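You operate a simulated robot arm through the tools that you are given. There is no shell and no other tool.

Carry out the task below with a simulated two-armed robot. There is one attempt and no reset: what you move stays moved.

Task
Buff the dull bowl in the buffing machine to satin.
Fine: set the suction lever to hold, wax the cloth wheel on the brown bar; at the end stop the machine and switch it off.

The check looks at the end state, three seconds after you hand in, the way a careful person would. Anything else that was tipped, shoved, dropped, spilled or broken makes it a failure. Flat cloth is picked up by pressing the open fingertips on it (5 to 10 N) and closing them slowly along it; thin cloth reads only 2 to 8 mm in the jaws.

Robot
Two 7-joint arms with two-finger parallel grippers on one trunk that stands fixed in place. Base frame: the origin is at the foot of the trunk, x ahead of it, y to its left, z up; the work surface is at about z = 860. Lengths are in mm, angles in rad, forces in N, time in s.
The left shoulder is at [60, 143, 926], the right one opposite. With the tool pointing down near the work surface each hand reaches from about 300 to 720 mm from the base axis, measured 20 degrees to its own side. Payload 1.57 kg a hand.
Tool frame (each hand has its own): the origin (TCP) lies between the finger pads and is the grasp point; the fingertips stand 30 mm ahead of it; z points along the fingers, y is the line along which they close. Largest opening 110 mm; finger width 24, thickness 12; the body of the gripper, 48 by 112 mm, starts 78 mm behind the TCP.
Orientation is that of the tool frame in the base frame, as a unit quaternion [w, x, y, z]. With the fingers straight down and closing along the base's y, the tool's x points along the base's -x, its y along +y and its z along -z.

Tools
- The arms move only by the tool step_arm. It takes "left_motion", "right_motion" or both (then of equal length, played together; a hand with none holds still); each is a list of rows, each a list of 7 numbers: the shift along the tool's x, y, z in units of 30 mm (1.0 is 30 mm), then the turn, a rotation vector about the tool's x, y, z in units of 6 degrees (1.0 is 6 degrees), then the closure, from 0 (fully open) to 1 (shut). In form: [[tx, ty, tz, wx, wy, wz, fingers], ...]. A call has 1 to 20 rows; each row shifts and turns the commanded pose from where the row before left it, along the tool's axes as they then stand. A call with a number of a shift or a turn outside -1 to 1 is refused whole. Each row takes 0.2 s and may step no farther than 50 mm and 0.15 rad from the row before; otherwise, or with a gripper value out of range, the whole call is refused. A pose out of reach is approached as far as the arm can. The call stops where the force on the tool passes 90 N (or 10 N more than at its start, if that is more) or the arm is blocked; 0.2 s more then pass. The fingers move at their own pace (about 45 mm/s each) and stop on an object; they squeeze with about 28 N. The grip force told is the motor's: it shows also when the fingers shut on nothing. Time passes only in rows, and 0.2 s behind the last, so rows that do not move let the fingers close. It gives the time, the measured TCP pose, the force on the tool (base axes), the opening and the grip force at its end, in the units of the frame above (readings bear some noise), with the torque about the TCP (base axes, N m) and any sound that the robot's microphone picked up.
- Cameras (640 x 400 px; columns grow to the right, rows downward): "scene" is now at [24.6, -44, 1539.1]; the picture's right is [-0.65, -0.76, 0.00], its down [-0.62, 0.53, -0.58] and it looks along [0.44, -0.38, -0.81] (base axes); focal length 219 px, centre (320, 200). "left" rides on the left gripper at [70, -16, -141] in its tool frame; the picture's right is [0.23, 0.97, 0.00], its down [-0.86, 0.20, -0.48] and it looks along [-0.47, 0.11, 0.88] (tool axes); focal length 222 px, centre (320, 200). "right" rides on the right gripper at [70, 16, -141] in its tool frame; the picture's right is [-0.23, 0.97, 0.00], its down [-0.86, -0.20, -0.48] and it looks along [-0.47, -0.11, 0.88] (tool axes); focal length 222 px, centre (320, 200). There is no depth. A picture from a camera that has moved, and an enlarged one, comes with that camera's place and axes in the base frame and with its lens. The place of the scene camera against the robot may be out by one fixed shift of up to 12 mm in any direction.
- grab_frame(camera): a new picture of that camera. The clock stands still meanwhile.
- move_column(by): slides the trunk up (or, below 0, down) by that many mm; the arms and the scene camera ride with it, the base frame stays. It gives what a move gives, with no picture.
- turn_head(pan, tilt): turns the head with the scene camera to pan (to the left, within 1.501 rad either way) and tilt (down, from -0.506 to 1.204), counted from straight ahead of the robot. It gives what a move gives.
- zoom(camera, box): a new picture of the part [left, top, right, bottom] of that camera's present view, enlarged. The clock stands still meanwhile.
- close_job(): hands the job in; it is judged then, once.

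Places have to be worked out from the pictures, the camera data and where the tool is seen. Open the grippers and draw the arms clear of the work before you hand the job in, unless the task says otherwise.

The tools are called by a JSON object that holds its "method" and its "body". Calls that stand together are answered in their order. step_arm: Moves the arms, as the interface text tells. Its arguments: {"type":"object","properties":{"left_motion":{"type":"array","items":{"type":"array","items":{"type":"number"}}},"right_motion":{"type":"array","items":{"type":"array","items":{"type":"number"}}}},"required":[]} The other tools are called the same way: move_column (by) moves the trunk up or down; turn_head (pan, tilt) turns the head that bears the scene camera; grab_frame (camera) takes a picture; zoom (camera, box) takes an enlarged picture of a part of a camera's view; close_job () hands the job in.

At the start:

```text
t: 0.0
left_position: [510.1, 155.8, 1103.2]
left_tcp_rot: [0.001, 0.0, 1.0, 0.0]
left_wrist_force: [-0.3, 0.8, 0.2]
left_moment: [0.02, 0.03, -0.02]
left_gripper_width: 109.8
left_gripper_force: 0.0
right_position: [390.6, -247.2, 1102.6]
right_tcp_rot: [0.0, 0.0, 1.0, 0.001]
right_wrist_force: [0.5, 0.0, -0.7]
right_moment: [-0.01, -0.03, 0.02]
right_gripper_width: 110.1
right_gripper_force: 0.1
trunk travel left (down, up): [-525.0, 65.0]
head pan, tilt (commanded): [-0.707, 0.949]
```

scene: 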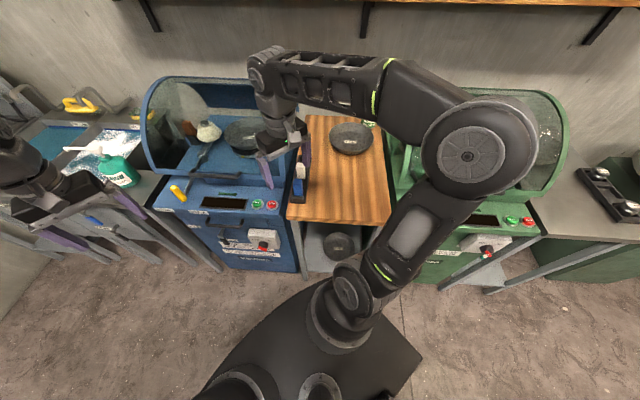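
right: 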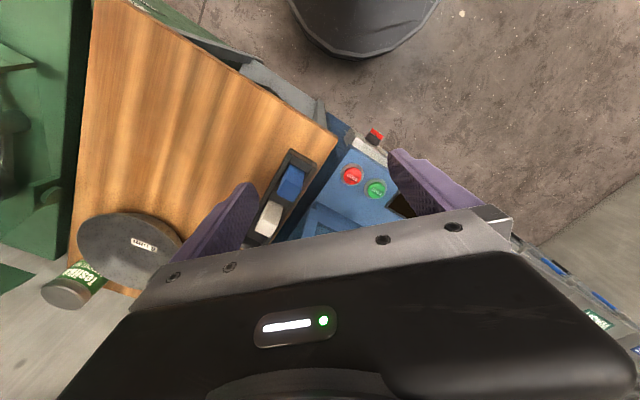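
left: 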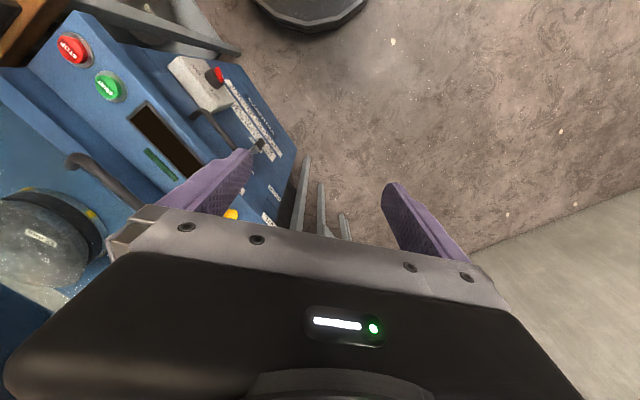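

I'll begin by looking around: two machines (blue, green) and a wooden table between, so I zoom into parts of the scene to read labels.

{"method": "zoom", "body": {"camera": "scene", "box": [130, 60, 310, 175]}}

{"method": "zoom", "body": {"camera": "scene", "box": [140, 165, 320, 280]}}

{"method": "zoom", "body": {"camera": "scene", "box": [280, 90, 420, 270]}}

{"method": "zoom", "body": {"camera": "scene", "box": [0, 60, 180, 240]}}

{"method": "zoom", "body": {"camera": "scene", "box": [380, 80, 640, 290]}}

```text
3.48 times, centred on (220, 118) of scene
camera zoom: at [24.6, -44.0, 1539.1], right [-0.65, -0.76, 0.0], down [-0.62, 0.53, -0.58], along [0.44, -0.38, -0.81], focal length 763 px, centre (668, 487)
```

zoom: 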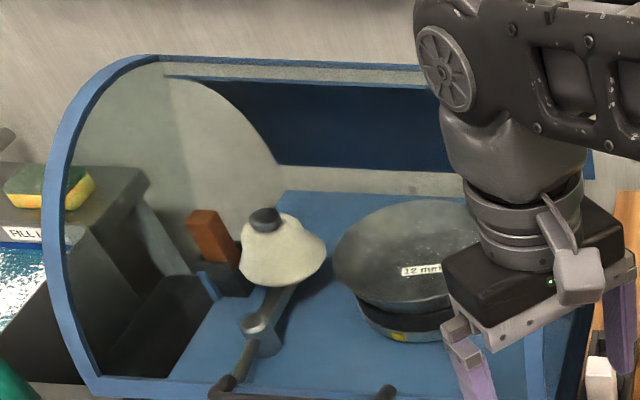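

```text
3.48 times, centred on (230, 222) of scene
camera zoom: at [24.6, -44.0, 1539.1], right [-0.65, -0.76, 0.0], down [-0.62, 0.53, -0.58], along [0.44, -0.38, -0.81], focal length 763 px, centre (633, 122)
```

zoom: 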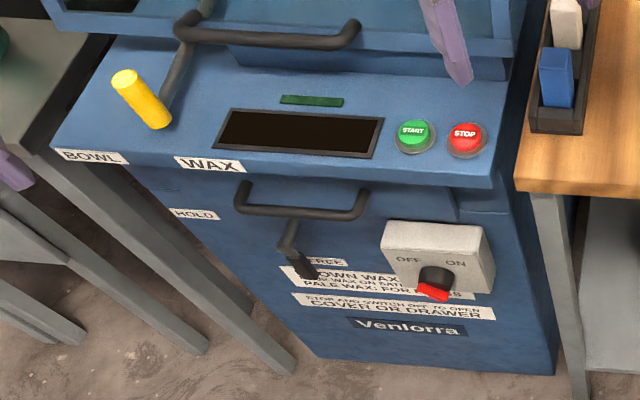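

```text
2.22 times, centred on (350, 180) of scene
camera zoom: at [24.6, -44.0, 1539.1], right [-0.65, -0.76, 0.0], down [-0.62, 0.53, -0.58], along [0.44, -0.38, -0.81], focal length 488 px, centre (253, 244)
```

zoom: 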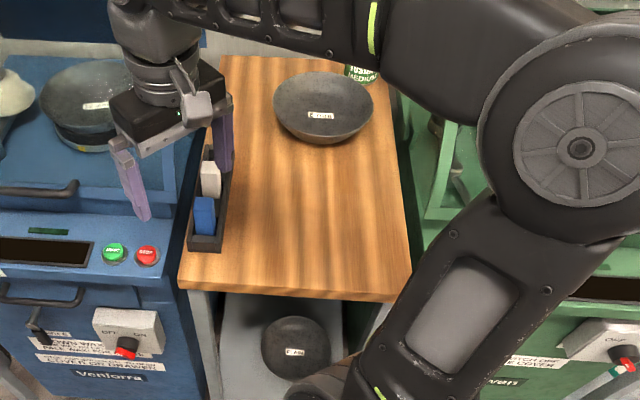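

```text
2.22 times, centred on (90, 150) of scene
camera zoom: at [24.6, -44.0, 1539.1], right [-0.65, -0.76, 0.0], down [-0.62, 0.53, -0.58], along [0.44, -0.38, -0.81], focal length 488 px, centre (831, 311)
```

zoom: 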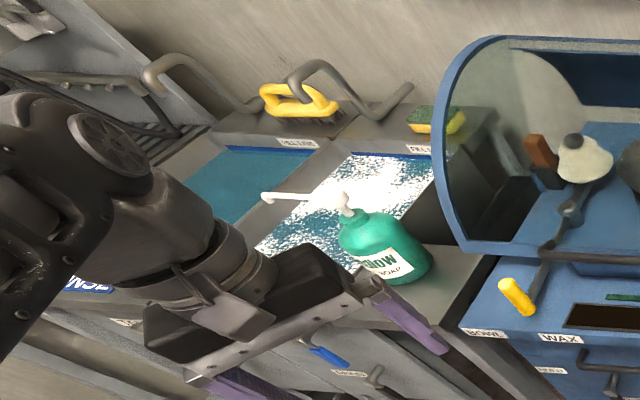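

```text
1.90 times, centred on (510, 185) of scene
camera zoom: at [24.6, -44.0, 1539.1], right [-0.65, -0.76, 0.0], down [-0.62, 0.53, -0.58], along [0.44, -0.38, -0.81], focal length 418 px, centre (-42, 229)
```

zoom: 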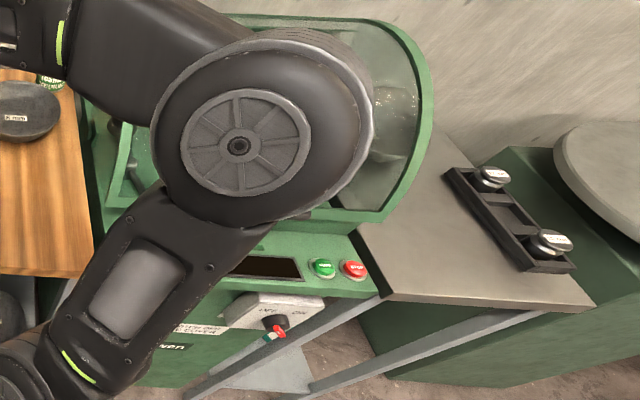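

Blue machine "Venlorra" looks like the buffing machine: cloth wheel on a yellow-handled lever, brown bar, suction-held bowl. I'll zoom into the labels and controls more tightly.

{"method": "zoom", "body": {"camera": "scene", "box": [210, 220, 290, 270]}}

{"method": "zoom", "body": {"camera": "scene", "box": [150, 170, 230, 232]}}

{"method": "zoom", "body": {"camera": "scene", "box": [180, 100, 270, 180]}}

{"method": "zoom", "body": {"camera": "left", "box": [0, 0, 300, 230]}}

{"method": "zoom", "body": {"camera": "right", "box": [220, 110, 420, 240]}}

```text
8.00 times, centred on (250, 245) of scene
camera zoom: at [24.6, -44.0, 1539.1], right [-0.65, -0.76, 0.0], down [-0.62, 0.53, -0.58], along [0.44, -0.38, -0.81], focal length 1756 px, centre (880, -160)
```

zoom: 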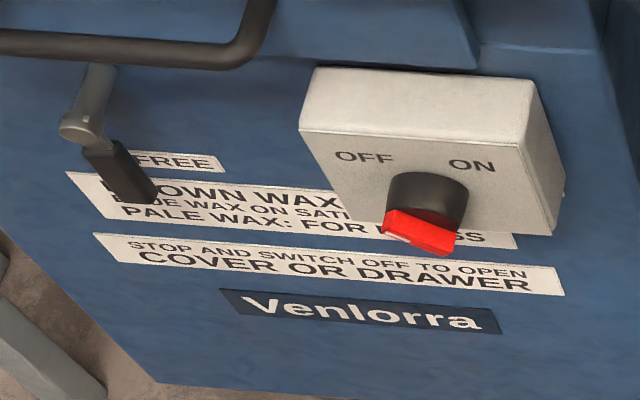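

```text
6.45 times, centred on (190, 201) of scene
camera zoom: at [24.6, -44.0, 1539.1], right [-0.65, -0.76, 0.0], down [-0.62, 0.53, -0.58], along [0.44, -0.38, -0.81], focal length 1416 px, centre (1159, 194)
```

zoom: 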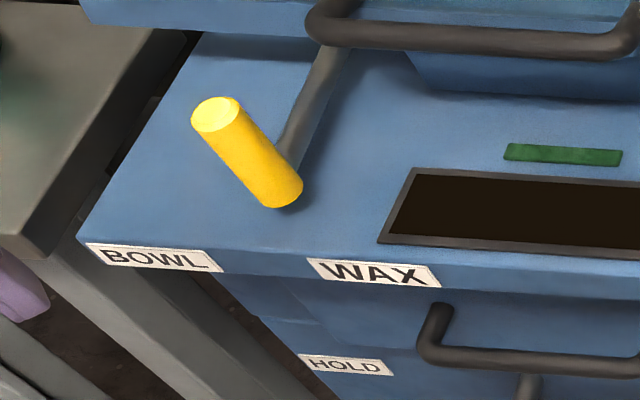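

```text
5.00 times, centred on (225, 140) of scene
camera zoom: at [24.6, -44.0, 1539.1], right [-0.65, -0.76, 0.0], down [-0.62, 0.53, -0.58], along [0.44, -0.38, -0.81], focal length 1097 px, centre (795, 500)
```

zoom: 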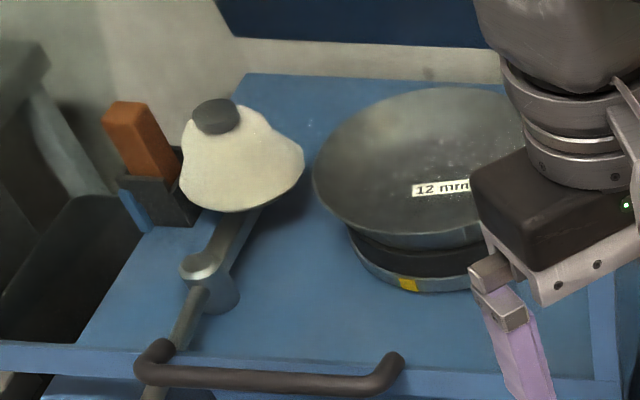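

```text
1.74 times, centred on (150, 115) of left
camera zoom: at [439.8, 137.6, 1244.6], right [-0.23, 0.97, 0.0], down [0.85, 0.2, 0.48], along [0.47, 0.11, -0.88], focal length 386 px, centre (616, 348)
```

zoom: 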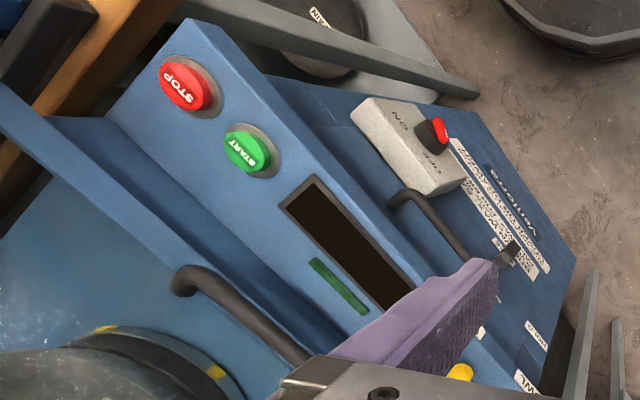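

```text
3.08 times, centred on (320, 175) of right
camera zoom: at [319.8, -231.1, 1244.9], right [0.23, 0.97, 0.0], down [0.86, -0.2, 0.48], along [0.47, -0.11, -0.88], focal length 684 px, centre (320, 277)
```

zoom: 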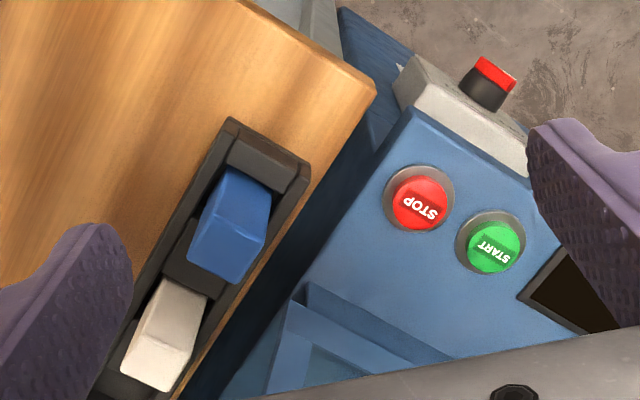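

The blue machine faces roughly toward base (-0.7, 0.7). I'll turn the head toward it for clearer views of the labels, lever and knob.

{"method": "turn_head", "body": {"pan": -0.3, "tilt": 0.95}}

{"method": "grab_frame", "body": {"camera": "scene"}}

```text
t: 0.9
left_position: [509.4, 155.3, 1102.4]
left_tcp_rot: [0.001, -0.001, 1.0, 0.0]
left_wrist_force: [0.5, 0.4, 0.4]
left_moment: [0.02, -0.01, -0.03]
left_gripper_width: 110.0
left_gripper_force: 0.1
right_position: [390.0, -247.7, 1102.2]
right_tcp_rot: [0.0, 0.0, 1.0, 0.0]
right_wrist_force: [-0.5, -0.4, 0.6]
right_moment: [-0.02, 0.02, -0.02]
right_gripper_width: 110.1
right_gripper_force: 0.0
trunk travel left (down, up): [-525.0, 65.0]
head pan, tilt (commanded): [-0.3, 0.949]
```

```text
taken
camera scene: at [38.8, -18.3, 1539.1], right [-0.3, -0.95, 0.0], down [-0.78, 0.24, -0.58], along [0.56, -0.17, -0.81], focal length 219 px, centre (320, 200)
```

scene: 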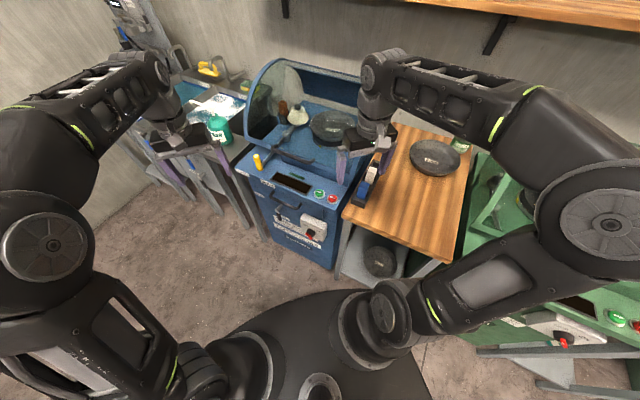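

{"method": "zoom", "body": {"camera": "scene", "box": [225, 50, 385, 150]}}

{"method": "zoom", "body": {"camera": "scene", "box": [230, 145, 350, 265]}}

{"method": "zoom", "body": {"camera": "scene", "box": [265, 200, 335, 250]}}

```text
4.00 times, centred on (305, 100) of scene
camera zoom: at [38.8, -18.3, 1539.1], right [-0.3, -0.95, 0.0], down [-0.78, 0.24, -0.58], along [0.56, -0.17, -0.81], focal length 878 px, centre (380, 600)
```

zoom: 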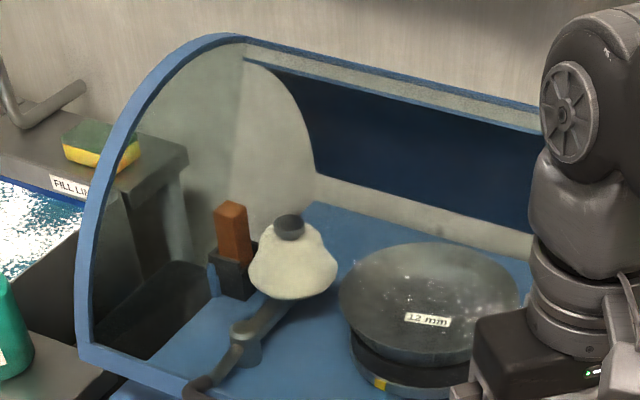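

```text
3.33 times, centred on (290, 205) of scene
camera zoom: at [38.8, -18.3, 1539.1], right [-0.3, -0.95, 0.0], down [-0.78, 0.24, -0.58], along [0.56, -0.17, -0.81], focal length 731 px, centre (420, 183)
```

zoom: 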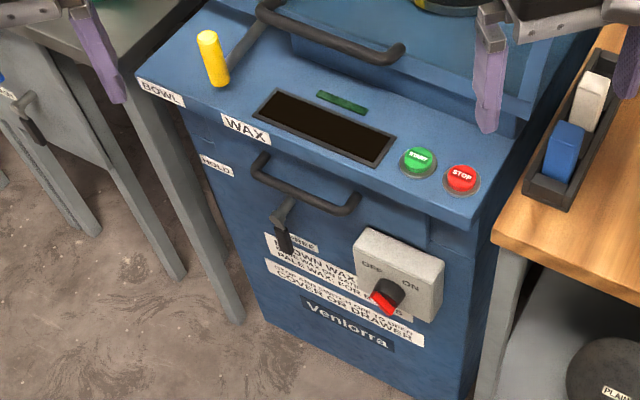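

```text
8.00 times, centred on (300, 225) of scene
camera zoom: at [38.8, -18.3, 1539.1], right [-0.3, -0.95, 0.0], down [-0.78, 0.24, -0.58], along [0.56, -0.17, -0.81], focal length 1756 px, centre (480, 0)
```

zoom: 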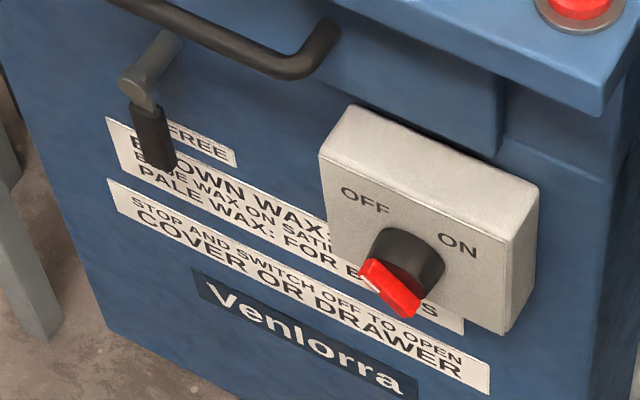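

Labels: suction lever hangs at FREE (approx [650, 8, 580]), knob (approx [488, -106, 617]) is at OFF, START about [526, -171, 861]. I'll bring the left hand down in front of the machine (free space) and angle its camera to the front panel for an accurate look.

{"method": "step_arm", "body": {"left_motion": [[0.381, -0.267, 0.967, 0, 0, 0, 0], [0.381, -0.267, 0.967, 0, 0, 0, 0], [0.381, -0.267, 0.967, 0, 0, 0, 0], [0.381, -0.267, 0.967, 0, 0, 0, 0], [0.381, -0.267, 0.967, 0, 0, 0, 0], [0.381, -0.267, 0.967, 0, 0, 0, 0], [0.381, -0.267, 0.967, 0, 0, 0, 0], [0, 0, 0, 0, 0, 0.9375, 0], [0, 0, 0, 0, 0, 0.9375, 0], [0, 0, 0, 0, 0, 0.9375, 0], [0, 0, 0, 0, 0, 0.9375, 0], [0, 0, 0, 0, 0, 0.9375, 0], [0, 0, 0, 0, 0, 0.9375, 0], [0, 0, 0, 0, 0, 0.9375, 0], [0, 0, 0, 0, 0, 0.9375, 0]]}}

```text
t: 4.1
left_position: [429.3, 100.0, 899.4]
left_tcp_rot: [0.001, 0.384, 0.924, -0.001]
left_wrist_force: [0.3, -0.2, 0.1]
left_moment: [0.01, 0.0, 0.01]
left_gripper_width: 110.0
left_gripper_force: 0.0
right_position: [389.4, -247.9, 1103.1]
right_tcp_rot: [0.0, 0.0, 1.0, 0.0]
right_wrist_force: [-0.9, -0.1, 0.1]
right_moment: [-0.02, -0.01, 0.02]
right_gripper_width: 110.2
right_gripper_force: 0.0
trunk travel left (down, up): [-525.0, 65.0]
head pan, tilt (commanded): [-0.3, 0.949]
```

Orientation is as intended. Now I pitch the hand up 45° and lower it to view the front panel.

{"method": "step_arm", "body": {"left_motion": [[0, 0, 0, 0, -0.9375, 0, 0], [0, 0, 0, 0, -0.9375, 0, 0], [0, 0, 0, 0, -0.9375, 0, 0], [0, 0, 0, 0, -0.9375, 0, 0], [0, 0, 0, 0, -0.9375, 0, 0], [0, 0, 0, 0, -0.9375, 0, 0], [0, 0, 0, 0, -0.9375, 0, 0], [0, 0, 0, 0, -0.9375, 0, 0], [0.482, -0.018, 0.873, 0, 0, 0, 0], [0.482, -0.018, 0.873, 0, 0, 0, 0], [0.482, -0.018, 0.873, 0, 0, 0, 0], [0.482, -0.018, 0.873, 0, 0, 0, 0], [0.482, -0.018, 0.873, 0, 0, 0, 0], [0.482, -0.018, 0.873, 0, 0, 0, 0], [0.482, -0.018, 0.873, 0, 0, 0, 0], [0.482, -0.018, 0.873, 0, 0, 0, 0]]}}

{"method": "grab_frame", "body": {"camera": "left"}}

{"method": "grab_frame", "body": {"camera": "scene"}}

```text
t: 7.5
left_position: [479.1, 51.1, 669.6]
left_tcp_rot: [0.354, 0.353, 0.854, -0.146]
left_wrist_force: [-0.1, -0.8, -0.1]
left_moment: [0.02, 0.0, 0.0]
left_gripper_width: 110.1
left_gripper_force: 0.1
left hand out of reach, approached as far as the arm can: row 8
right_position: [390.9, -246.0, 1102.6]
right_tcp_rot: [-0.001, 0.001, 1.0, 0.0]
right_wrist_force: [0.0, -0.7, -0.9]
right_moment: [0.03, -0.01, 0.0]
right_gripper_width: 109.7
right_gripper_force: 0.1
trunk travel left (down, up): [-525.0, 65.0]
head pan, tilt (commanded): [-0.3, 0.949]
```

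```text
taken
camera left: at [362.1, 142.8, 720.3], right [0.57, 0.8, -0.16], down [0.33, -0.05, 0.94], along [0.75, -0.59, -0.29], focal length 222 px, centre (320, 200)
```

left: 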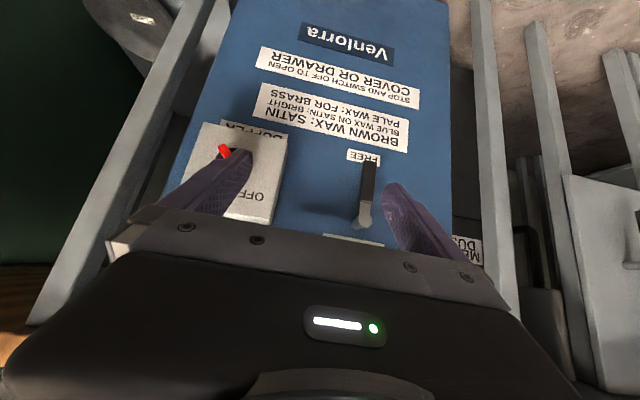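

```text
taken
camera scene: at [39.2, -18.3, 1539.1], right [-0.3, -0.96, 0.0], down [-0.78, 0.24, -0.58], along [0.56, -0.17, -0.81], focal length 219 px, centre (320, 200)
```

scene: 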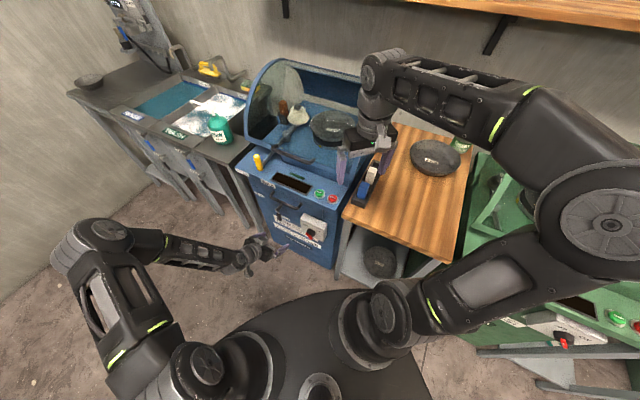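

The panel reads "BROWN WAX: SATIN / BLUE WAX ON SATIN: BRIGHT / PALE WAX: FOR BRASS". I zoom in on the lever, the knob box and their labels.

{"method": "zoom", "body": {"camera": "left", "box": [180, 90, 300, 220]}}

{"method": "zoom", "body": {"camera": "left", "box": [320, 130, 500, 270]}}

{"method": "zoom", "body": {"camera": "scene", "box": [265, 200, 335, 250]}}

```text
3.08 times, centred on (240, 155) of left
camera zoom: at [362.1, 142.8, 720.3], right [0.57, 0.8, -0.16], down [0.33, -0.05, 0.94], along [0.75, -0.59, -0.29], focal length 684 px, centre (566, 338)
```

zoom: 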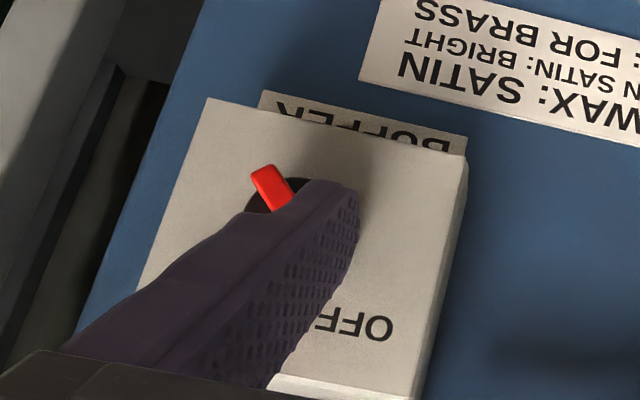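

```text
2.86 times, centred on (410, 200) of left
camera zoom: at [362.1, 142.8, 720.3], right [0.57, 0.8, -0.16], down [0.33, -0.05, 0.94], along [0.75, -0.59, -0.29], focal length 635 px, centre (63, 200)
```

zoom: 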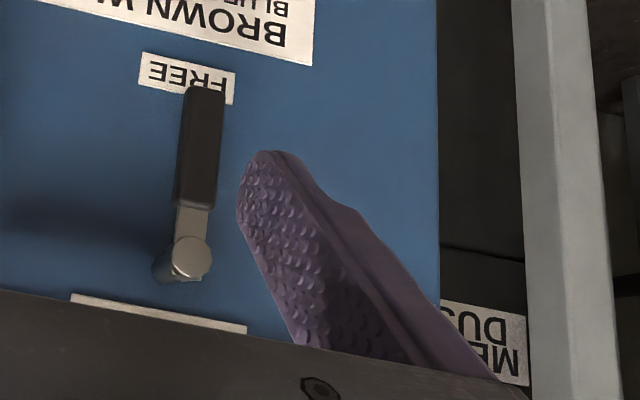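

```text
8.00 times, centred on (300, 225) of scene
camera zoom: at [39.2, -18.3, 1539.1], right [-0.3, -0.96, 0.0], down [-0.78, 0.24, -0.58], along [0.56, -0.17, -0.81], focal length 1756 px, centre (480, 0)
```

zoom: 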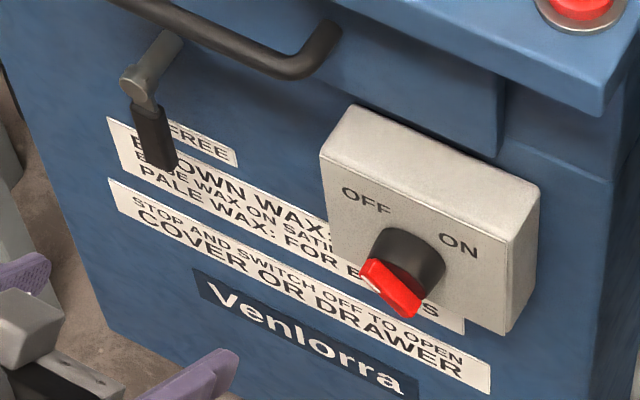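

I place the lever hub end at about [652, 4, 644], the black grip hanging down to z≈551 and HOLD horizontally to its left. I'll level the left hand, close its fingers and bring it in front, to the right of the grip.

{"method": "step_arm", "body": {"left_motion": [[0, 0, 0, 0, -1, 0, 1], [0, 0, 0, 0, -1, 0, 1], [0, 0, 0, 0, -1, 0, 1], [0, 0, 0, 0, -1, 0, 1], [0, 0, 0, 0, -1, 0, 1], [0.555, 0.418, 0.728, 0, 0, 0, 1], [0.555, 0.418, 0.728, 0, 0, 0, 1], [0.555, 0.418, 0.728, 0, 0, 0, 1], [0.555, 0.418, 0.728, 0, 0, 0, 1]]}}

{"method": "grab_frame", "body": {"camera": "left"}}

{"method": "zoom", "body": {"camera": "scene", "box": [225, 150, 365, 280]}}

```text
t: 9.5
left_position: [562.1, 38.3, 582.8]
left_tcp_rot: [0.562, 0.303, 0.733, -0.232]
left_wrist_force: [0.2, -0.3, -0.5]
left_moment: [0.02, 0.01, 0.01]
left_gripper_width: 0.1
left_gripper_force: 21.1
right_position: [389.9, -245.3, 1102.8]
right_tcp_rot: [0.0, 0.0, 1.0, 0.0]
right_wrist_force: [-0.9, 0.1, 0.4]
right_moment: [-0.02, 0.0, 0.01]
right_gripper_width: 109.7
right_gripper_force: 0.1
trunk travel left (down, up): [-525.0, 65.0]
head pan, tilt (commanded): [-0.3, 0.949]
```

```text
taken
camera left: at [442.3, 133.8, 552.1], right [0.65, 0.73, -0.22], down [-0.03, 0.31, 0.95], along [0.76, -0.61, 0.22], focal length 222 px, centre (320, 200)
```

left: 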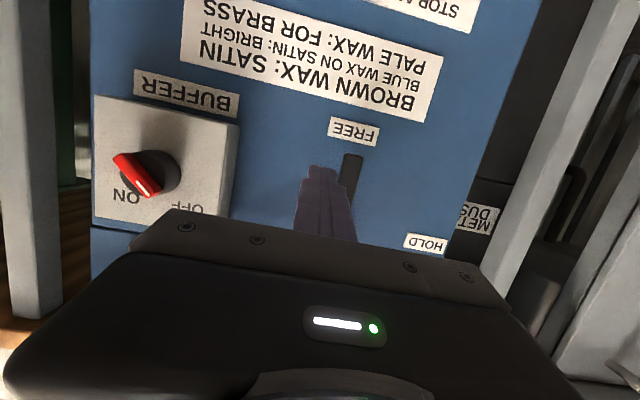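

```text
3.08 times, centred on (295, 215) of scene
camera zoom: at [39.1, -18.4, 1539.1], right [-0.3, -0.96, 0.0], down [-0.78, 0.24, -0.58], along [0.56, -0.17, -0.81], focal length 675 px, centre (397, 154)
```

zoom: 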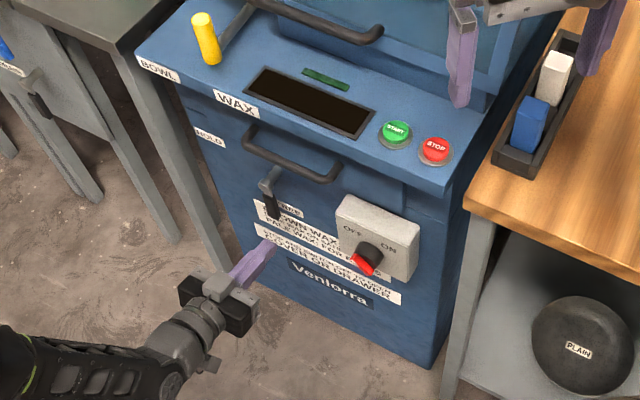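

The knob's white mark points to OFF; the fingertips appear just right of the lever grip. I zoom in to check the clearance before inserting.

{"method": "zoom", "body": {"camera": "left", "box": [260, 90, 460, 260]}}

{"method": "zoom", "body": {"camera": "left", "box": [80, 60, 260, 230]}}

{"method": "zoom", "body": {"camera": "scene", "box": [260, 180, 320, 240]}}

```text
2.35 times, centred on (360, 175) of left
camera zoom: at [442.3, 133.8, 552.1], right [0.65, 0.73, -0.22], down [-0.03, 0.31, 0.95], along [0.76, -0.61, 0.22], focal length 523 px, centre (226, 259)
```

zoom: 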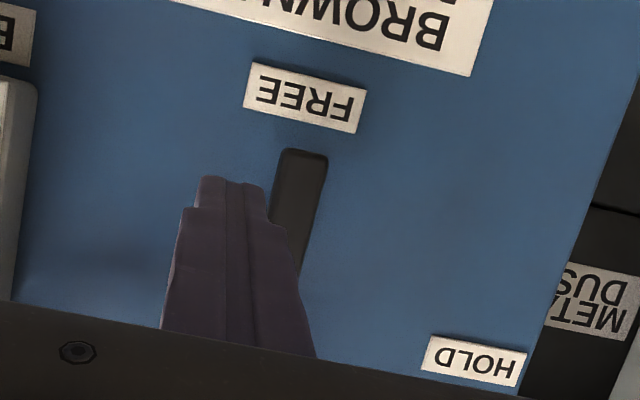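

```text
2.35 times, centred on (170, 145) of left
camera zoom: at [442.3, 133.8, 552.1], right [0.65, 0.73, -0.22], down [-0.03, 0.31, 0.95], along [0.76, -0.61, 0.22], focal length 523 px, centre (673, 329)
```

zoom: 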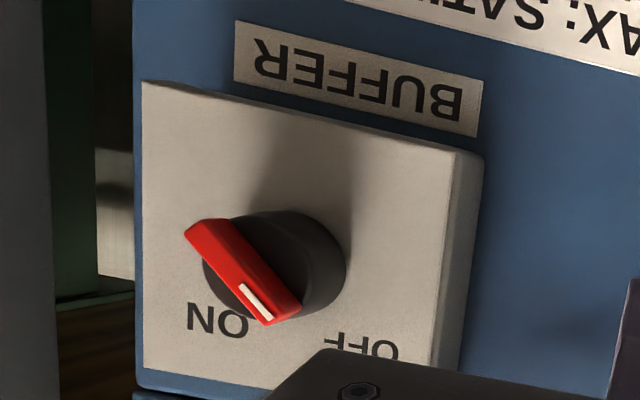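

```text
6.67 times, centred on (290, 210) of scene
camera zoom: at [39.1, -18.4, 1539.1], right [-0.3, -0.96, 0.0], down [-0.78, 0.24, -0.58], along [0.56, -0.17, -0.81], focal length 1463 px, centre (520, 133)
```

zoom: 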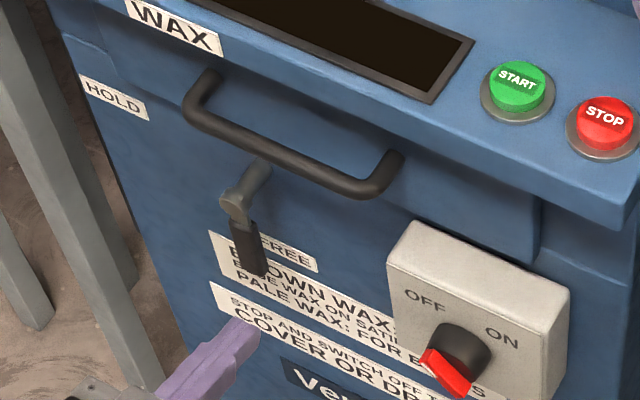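

The lever tip triangulates to [647, 2, 551] with the panel face about 32 mm behind it. I insert the closed fingertips just to the right of the grip, stopping about 12 mm short of the panel.

{"method": "step_arm", "body": {"left_motion": [[-0.219, 0.03, 0.816, 0, 0, 0, 1], [-0.219, 0.03, 0.816, 0, 0, 0, 1], [-0.219, 0.03, 0.816, 0, 0, 0, 1]]}}

{"method": "zoom", "body": {"camera": "left", "box": [260, 90, 460, 260]}}

{"method": "zoom", "body": {"camera": "scene", "box": [260, 180, 320, 240]}}

```text
t: 10.3
left_position: [618.0, -13.7, 582.5]
left_tcp_rot: [0.562, 0.303, 0.734, -0.232]
left_wrist_force: [0.0, 0.6, -0.7]
left_moment: [0.01, -0.01, -0.03]
left_gripper_width: 0.0
left_gripper_force: 21.3
right_position: [389.7, -246.8, 1103.7]
right_tcp_rot: [-0.001, 0.0, 1.0, 0.0]
right_wrist_force: [0.0, -0.6, 0.1]
right_moment: [0.01, 0.02, 0.0]
right_gripper_width: 110.2
right_gripper_force: 0.0
trunk travel left (down, up): [-525.0, 65.0]
head pan, tilt (commanded): [-0.3, 0.949]
```

```text
2.35 times, centred on (360, 175) of left
camera zoom: at [497.5, 82.0, 552.1], right [0.65, 0.73, -0.22], down [-0.03, 0.31, 0.95], along [0.76, -0.61, 0.22], focal length 523 px, centre (226, 259)
```

zoom: 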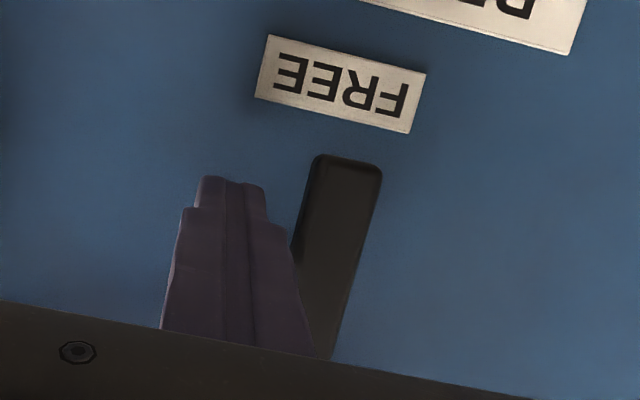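

```text
6.67 times, centred on (290, 210) of scene
camera zoom: at [38.9, -18.6, 1539.1], right [-0.3, -0.96, 0.0], down [-0.78, 0.24, -0.58], along [0.56, -0.17, -0.81], focal length 1463 px, centre (520, 133)
```

zoom: 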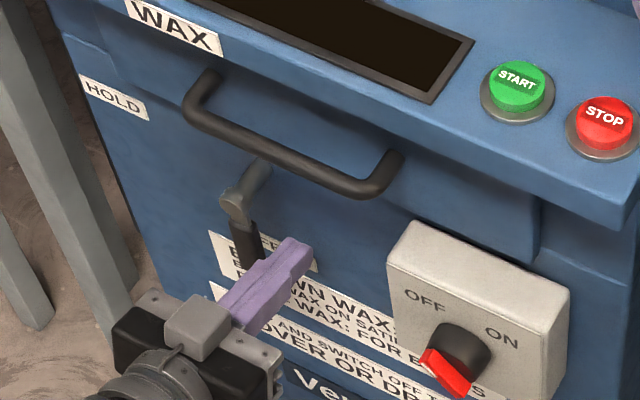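

The finger sits right of the grip with clear space. I now sweep it left and upward along the lever's arc to swing it toward HOLD.

{"method": "step_arm", "body": {"left_motion": [[0, 0.49, 0, 0, 0, 0, 1], [0.064, 0.567, 0.017, 0, 0, 0, 1], [0, 0.567, 0, 0, 0, 0, 1], [-0.193, 0.567, -0.052, 0, 0, 0, 1], [-0.322, 0.567, -0.086, 0, 0, 0, 1], [-0.547, 0.4, -0.147, 0, 0, 0, 1], [-0.483, 0.3, -0.13, 0, 0, 0, 1]]}}

{"method": "zoom", "body": {"camera": "left", "box": [260, 90, 460, 260]}}

{"method": "zoom", "body": {"camera": "scene", "box": [250, 170, 330, 240]}}

```text
t: 11.9
left_position: [686.5, 58.6, 622.4]
left_tcp_rot: [0.557, 0.305, 0.737, -0.233]
left_wrist_force: [-3.1, -3.7, -21.4]
left_moment: [0.11, 0.01, -0.11]
left_gripper_width: 0.0
left_gripper_force: 21.9
right_position: [390.7, -247.8, 1101.6]
right_tcp_rot: [-0.001, 0.0, 1.0, 0.0]
right_wrist_force: [-0.3, -0.8, 0.6]
right_moment: [0.0, -0.02, -0.01]
right_gripper_width: 110.0
right_gripper_force: 0.0
trunk travel left (down, up): [-525.0, 65.0]
head pan, tilt (commanded): [-0.3, 0.949]
```

```text
2.35 times, centred on (360, 175) of left
camera zoom: at [566.8, 155.5, 594.0], right [0.65, 0.73, -0.22], down [-0.02, 0.31, 0.95], along [0.76, -0.61, 0.21], focal length 523 px, centre (226, 259)
```

zoom: 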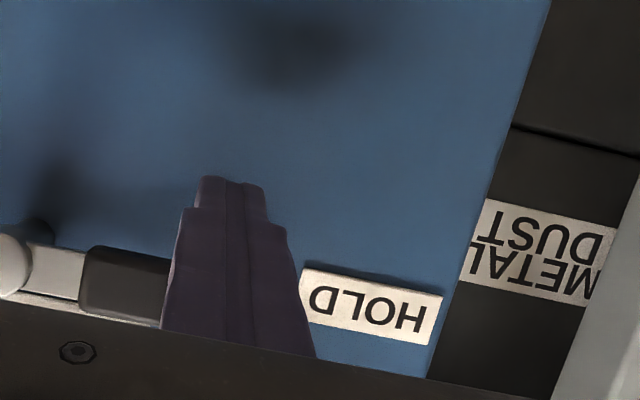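

```text
5.71 times, centred on (290, 205) of scene
camera zoom: at [40.7, -18.4, 1538.5], right [-0.3, -0.96, 0.0], down [-0.78, 0.24, -0.58], along [0.55, -0.17, -0.81], focal length 1254 px, centre (491, 171)
```

zoom: 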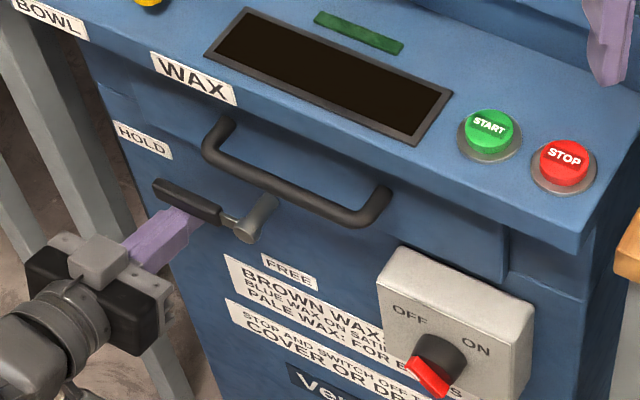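

The lever now lies horizontal pointing at HOLD and the 21 N reaction says it is on its stop. I back the finger down and out, then verify it stays.

{"method": "step_arm", "body": {"left_motion": [[0.55, 0, 0.15, 0, 0, 0, 1], [0.6, 0, -0.1, 0, 0, 0, 1], [0.259, 0, -0.966, 0, 0, 0, 1], [0.259, 0, -0.966, 0, 0, 0, 1], [0.259, 0, -0.966, 0, 0, 0, 1], [0.259, 0, -0.966, 0, 0, 0, 1]]}}

{"method": "grab_frame", "body": {"camera": "left"}}

{"method": "zoom", "body": {"camera": "scene", "box": [250, 170, 330, 240]}}

```text
t: 13.3
left_position: [599.9, 150.9, 594.9]
left_tcp_rot: [0.563, 0.303, 0.733, -0.232]
left_wrist_force: [-1.2, 0.7, 0.6]
left_moment: [0.03, -0.01, 0.0]
left_gripper_width: 0.2
left_gripper_force: 21.2
right_position: [390.3, -247.0, 1104.0]
right_tcp_rot: [0.0, 0.0, 1.0, 0.0]
right_wrist_force: [-1.3, -0.5, 0.2]
right_moment: [0.01, 0.01, -0.01]
right_gripper_width: 110.1
right_gripper_force: 0.1
trunk travel left (down, up): [-525.0, 65.0]
head pan, tilt (commanded): [-0.3, 0.949]
```

```text
taken
camera left: at [479.3, 246.6, 564.9], right [0.65, 0.73, -0.22], down [-0.03, 0.31, 0.95], along [0.76, -0.61, 0.22], focal length 222 px, centre (320, 200)
```

left: 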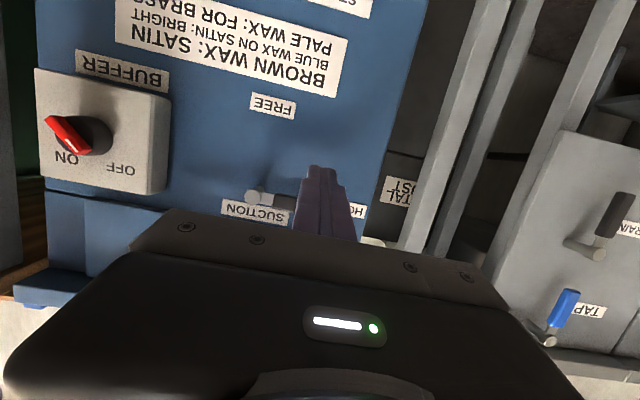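

```text
5.71 times, centred on (290, 205) of scene
camera zoom: at [38.6, -17.9, 1539.1], right [-0.3, -0.96, 0.0], down [-0.78, 0.24, -0.58], along [0.56, -0.17, -0.81], focal length 1254 px, centre (491, 171)
```

zoom: 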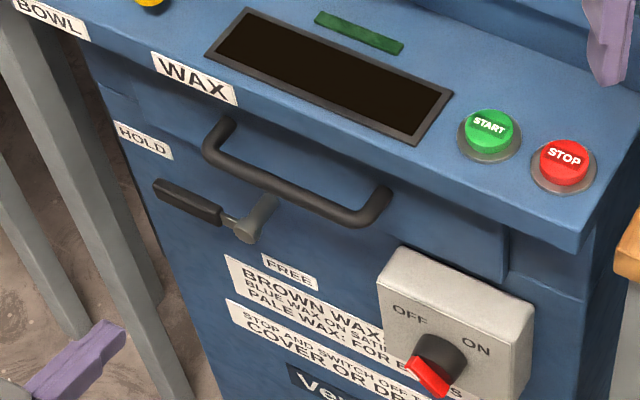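

Lever stays at HOLD. Now the switch knob: I zoom on it from the current left-camera position to triangulate it.

{"method": "zoom", "body": {"camera": "left", "box": [20, 50, 200, 210]}}

```text
2.50 times, centred on (110, 130) of left
camera zoom: at [479.3, 246.6, 564.9], right [0.65, 0.73, -0.22], down [-0.03, 0.31, 0.95], along [0.76, -0.61, 0.22], focal length 555 px, centre (845, 375)
```

zoom: 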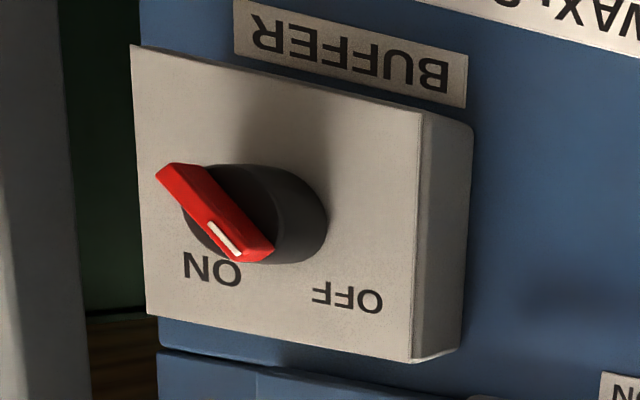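

Knob bar triangulates to about [486, -98, 609], mark pointing 45° left of vertical (OFF), box face about 34 mm behind. I move the left hand in front of it, level it and roll -45° so the fingers straddle the bar.

{"method": "step_arm", "body": {"left_motion": [[-0.066, -0.948, 0.032, 0, 0, 0, 0.5], [-0.066, -0.948, 0.032, 0, 0, 0, 0.5], [-0.066, -0.948, 0.032, 0, 0, 0, 0.5], [-0.066, -0.948, 0.032, 0, 0, 0, 0.5], [-0.066, -0.948, 0.032, 0, 0, 0, 0.5], [-0.066, -0.948, 0.032, 0, 0, 0, 0.5], [-0.066, -0.948, 0.032, 0, 0, 0, 0.5], [-0.066, -0.948, 0.032, 0, 0, 0, 0.5], [-0.066, -0.948, 0.032, 0, 0, 0, 0.5], [0, 0, 0, 0, -0.833, 0, 0.5], [0, 0, 0, 0, -0.833, 0, 0.5], [0, 0, 0, 0, -0.833, 0, 0.5], [0, 0, 0, 0, 0, -0.9375, 0.5], [0, 0, 0, 0, 0, -0.9375, 0.5], [0, 0, 0, 0, 0, -0.9375, 0.5], [0, 0, 0, 0, 0, -0.9375, 0.5], [0, 0, 0, 0, 0, -0.9375, 0.5], [0, 0, 0, 0, 0, -0.9375, 0.5], [0, 0, 0, 0, 0, -0.9375, 0.5], [0, 0, 0, 0, 0, -0.9375, 0.5]]}}

{"method": "grab_frame", "body": {"camera": "left"}}

{"method": "zoom", "body": {"camera": "scene", "box": [250, 180, 350, 280]}}

```text
t: 17.5
left_position: [429.4, -40.9, 610.6]
left_tcp_rot: [0.5, 0.001, 0.707, -0.501]
left_wrist_force: [0.0, -0.4, 0.6]
left_moment: [-0.02, -0.02, 0.01]
left_gripper_width: 55.0
left_gripper_force: 0.1
right_position: [389.0, -245.9, 1102.2]
right_tcp_rot: [0.0, 0.001, 1.0, -0.001]
right_wrist_force: [-0.5, -0.1, 0.4]
right_moment: [-0.01, 0.01, 0.0]
right_gripper_width: 109.9
right_gripper_force: 0.0
trunk travel left (down, up): [-525.0, 65.0]
head pan, tilt (commanded): [-0.3, 0.949]
```

```text
taken
camera left: at [286.8, 15.3, 572.5], right [0.37, 0.37, -0.85], down [0.19, 0.87, 0.46], along [0.91, -0.33, 0.25], focal length 222 px, centre (320, 200)
```

left: 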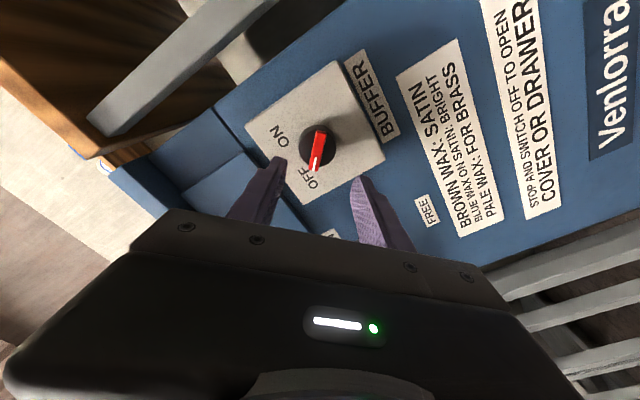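

```text
4.00 times, centred on (300, 230) of scene
camera zoom: at [38.8, -18.2, 1539.1], right [-0.3, -0.96, 0.0], down [-0.78, 0.24, -0.58], along [0.56, -0.17, -0.81], focal length 878 px, centre (400, 80)
```

zoom: 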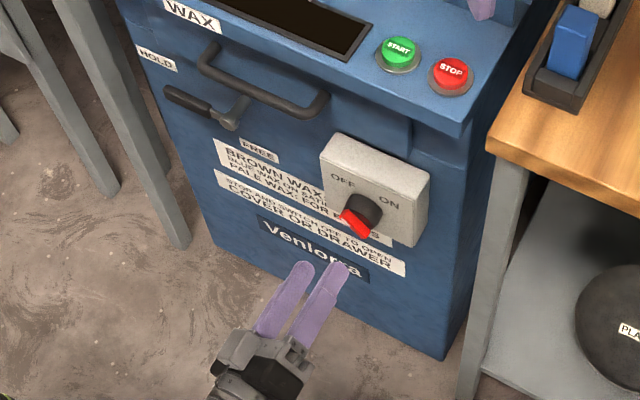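

The bar now runs between the open fingers' plane as intended. I zoom on the knob to check lateral alignment.

{"method": "zoom", "body": {"camera": "left", "box": [220, 90, 420, 250]}}

```text
2.50 times, centred on (320, 170) of left
camera zoom: at [286.8, 15.3, 572.5], right [0.37, 0.37, -0.85], down [0.19, 0.87, 0.46], along [0.91, -0.33, 0.25], focal length 555 px, centre (320, 275)
```

zoom: 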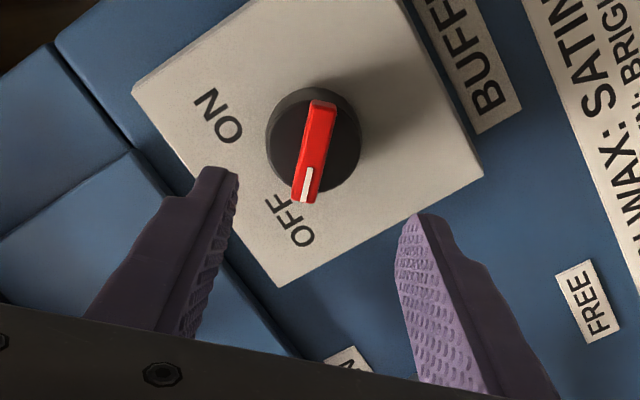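

Refined triangulation puts the bar front centre at R≈-268 mm (about 7 mm to the right of my axis), front face 69 mm ahead for an 11 mm overlap. I correct laterally, advance and close on the bar.

{"method": "step_arm", "body": {"left_motion": [[0.157, -0.157, 0, 0, 0, 0, 0.5], [0, 0, 0.772, 0, 0, 0, 0.5], [0, 0, 0.772, 0, 0, 0, 0.5], [0, 0, 0.772, 0, 0, 0, 0.5]]}}

{"method": "zoom", "body": {"camera": "left", "box": [220, 90, 420, 250]}}

{"method": "zoom", "body": {"camera": "scene", "box": [280, 200, 340, 250]}}

```text
t: 18.5
left_position: [473.0, -93.7, 610.9]
left_tcp_rot: [0.5, 0.001, 0.707, -0.501]
left_wrist_force: [-0.1, -0.5, 0.1]
left_moment: [-0.01, -0.03, 0.02]
left_gripper_width: 55.1
left_gripper_force: 0.0
right_position: [389.7, -248.1, 1101.8]
right_tcp_rot: [0.0, 0.0, 1.0, -0.001]
right_wrist_force: [-0.4, 0.0, 0.8]
right_moment: [0.04, -0.03, -0.02]
right_gripper_width: 110.1
right_gripper_force: 0.0
trunk travel left (down, up): [-525.0, 65.0]
head pan, tilt (commanded): [-0.3, 0.949]
```

```text
2.50 times, centred on (320, 170) of left
camera zoom: at [330.6, -38.9, 572.2], right [0.37, 0.37, -0.85], down [0.19, 0.87, 0.46], along [0.91, -0.33, 0.25], focal length 555 px, centre (320, 275)
```

zoom: 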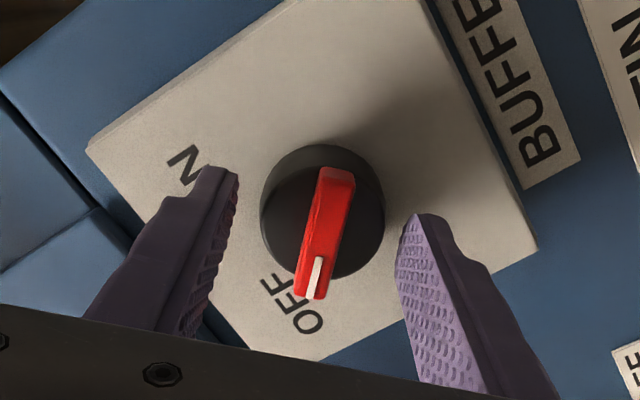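

```text
8.00 times, centred on (310, 225) of scene
camera zoom: at [38.9, -18.5, 1539.1], right [-0.3, -0.96, 0.0], down [-0.78, 0.24, -0.58], along [0.56, -0.17, -0.81], focal length 1756 px, centre (400, 0)
```

zoom: 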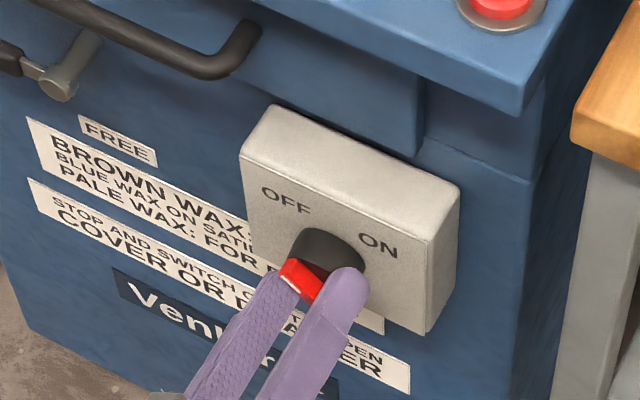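

Fingers straddle the bar evenly. I close on it.

{"method": "step_arm", "body": {"left_motion": [[0, 0, 0, 0, 0, 0, 1], [0, 0, 0, 0, 0, 0, 1], [0, 0, 0, 0, 0, 0, 1], [0, 0, 0, 0, 0, 0, 1], [0, 0, 0, 0, 0, 0, 1]]}}

{"method": "zoom", "body": {"camera": "left", "box": [220, 90, 420, 250]}}

```text
t: 19.7
left_position: [474.4, -93.9, 609.3]
left_tcp_rot: [0.501, 0.0, 0.708, -0.498]
left_wrist_force: [5.4, 2.3, -7.8]
left_moment: [0.17, 0.14, 0.25]
left_gripper_width: 41.1
left_gripper_force: 45.0
right_position: [390.5, -247.2, 1102.6]
right_tcp_rot: [-0.001, 0.0, 1.0, 0.001]
right_wrist_force: [0.0, -0.2, 0.8]
right_moment: [-0.01, 0.0, -0.02]
right_gripper_width: 110.1
right_gripper_force: 0.0
trunk travel left (down, up): [-525.0, 65.0]
head pan, tilt (commanded): [-0.3, 0.949]
```

```text
2.50 times, centred on (320, 170) of left
camera zoom: at [331.1, -38.3, 571.7], right [0.37, 0.38, -0.85], down [0.19, 0.87, 0.47], along [0.91, -0.33, 0.25], focal length 555 px, centre (320, 275)
```

zoom: 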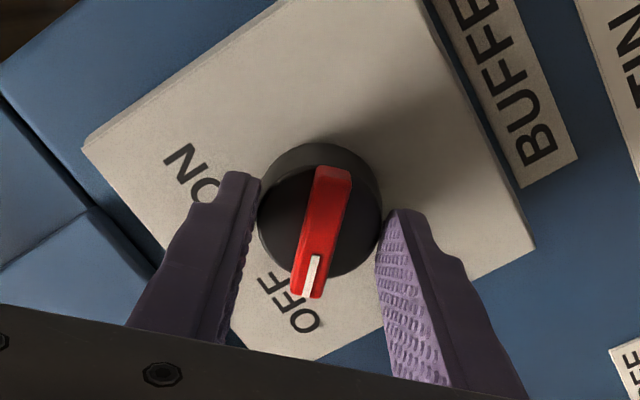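

The 41 mm reading means I've clamped the black knob body rather than the bar. I open, back off 6 mm and close again on the bar alone.

{"method": "step_arm", "body": {"left_motion": [[0, 0, 0, 0, 0, 0, 0.5], [0, 0, 0, 0, 0, 0, 0.5], [0, 0, -0.2, 0, 0, 0, 0.5], [0, 0, 0, 0, 0, 0, 1], [0, 0, 0, 0, 0, 0, 1], [0, 0, 0, 0, 0, 0, 1], [0, 0, 0, 0, 0, 0, 1], [0, 0, 0, 0, 0, 0, 1]]}}

{"method": "zoom", "body": {"camera": "left", "box": [220, 90, 420, 250]}}

```text
t: 21.5
left_position: [468.3, -88.7, 609.3]
left_tcp_rot: [0.501, -0.001, 0.708, -0.498]
left_wrist_force: [1.8, 3.2, -7.0]
left_moment: [0.05, 0.02, 0.17]
left_gripper_width: 11.2
left_gripper_force: 28.9
right_position: [389.1, -247.3, 1103.2]
right_tcp_rot: [0.0, 0.0, 1.0, 0.0]
right_wrist_force: [-0.2, -0.3, -0.4]
right_moment: [0.0, -0.01, 0.03]
right_gripper_width: 110.1
right_gripper_force: 0.1
trunk travel left (down, up): [-525.0, 65.0]
head pan, tilt (commanded): [-0.3, 0.949]
```

```text
2.50 times, centred on (320, 170) of left
camera zoom: at [326.9, -34.0, 571.7], right [0.37, 0.38, -0.85], down [0.19, 0.86, 0.47], along [0.91, -0.33, 0.25], focal length 555 px, centre (320, 275)
```

zoom: 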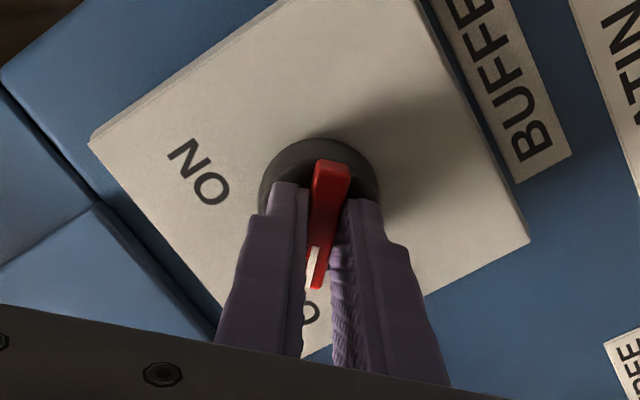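

Now gripping the bar (11.2 mm). I turn it clockwise 90° toward ON about the tool axis.

{"method": "step_arm", "body": {"left_motion": [[0, 0, 0, 0, 0, 1, 1], [0, 0, 0, 0, 0, 1, 1], [0, 0, 0, 0, 0, 1, 1], [0, 0, 0, 0, 0, 1, 1], [0, 0, 0, 0, 0, 1, 1], [0, 0, 0, 0, 0, 1, 1], [0, 0, 0, 0, 0, 1, 1], [0, 0, 0, 0, 0, 1, 1]]}}

{"method": "zoom", "body": {"camera": "left", "box": [220, 90, 420, 250]}}

```text
t: 23.3
left_position: [469.9, -88.7, 608.2]
left_tcp_rot: [0.66, 0.288, 0.647, -0.252]
left_wrist_force: [4.2, 10.4, -15.6]
left_moment: [0.72, 0.73, 0.26]
left_gripper_width: 10.8
left_gripper_force: 28.4
right_position: [390.0, -247.7, 1102.3]
right_tcp_rot: [-0.002, 0.002, 1.0, 0.0]
right_wrist_force: [0.7, -0.7, -0.1]
right_moment: [-0.01, 0.03, 0.0]
right_gripper_width: 109.9
right_gripper_force: 0.0
trunk travel left (down, up): [-525.0, 65.0]
head pan, tilt (commanded): [-0.3, 0.949]
```

```text
2.50 times, centred on (320, 170) of left
camera zoom: at [361.6, 0.9, 539.0], right [0.69, 0.7, -0.17], down [-0.23, 0.44, 0.87], along [0.68, -0.56, 0.47], focal length 555 px, centre (320, 275)
```

zoom: 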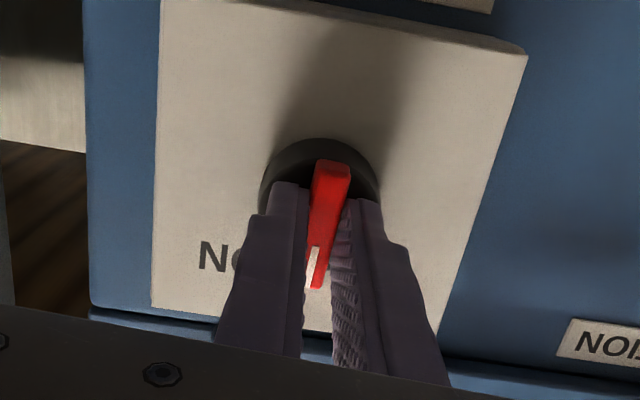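

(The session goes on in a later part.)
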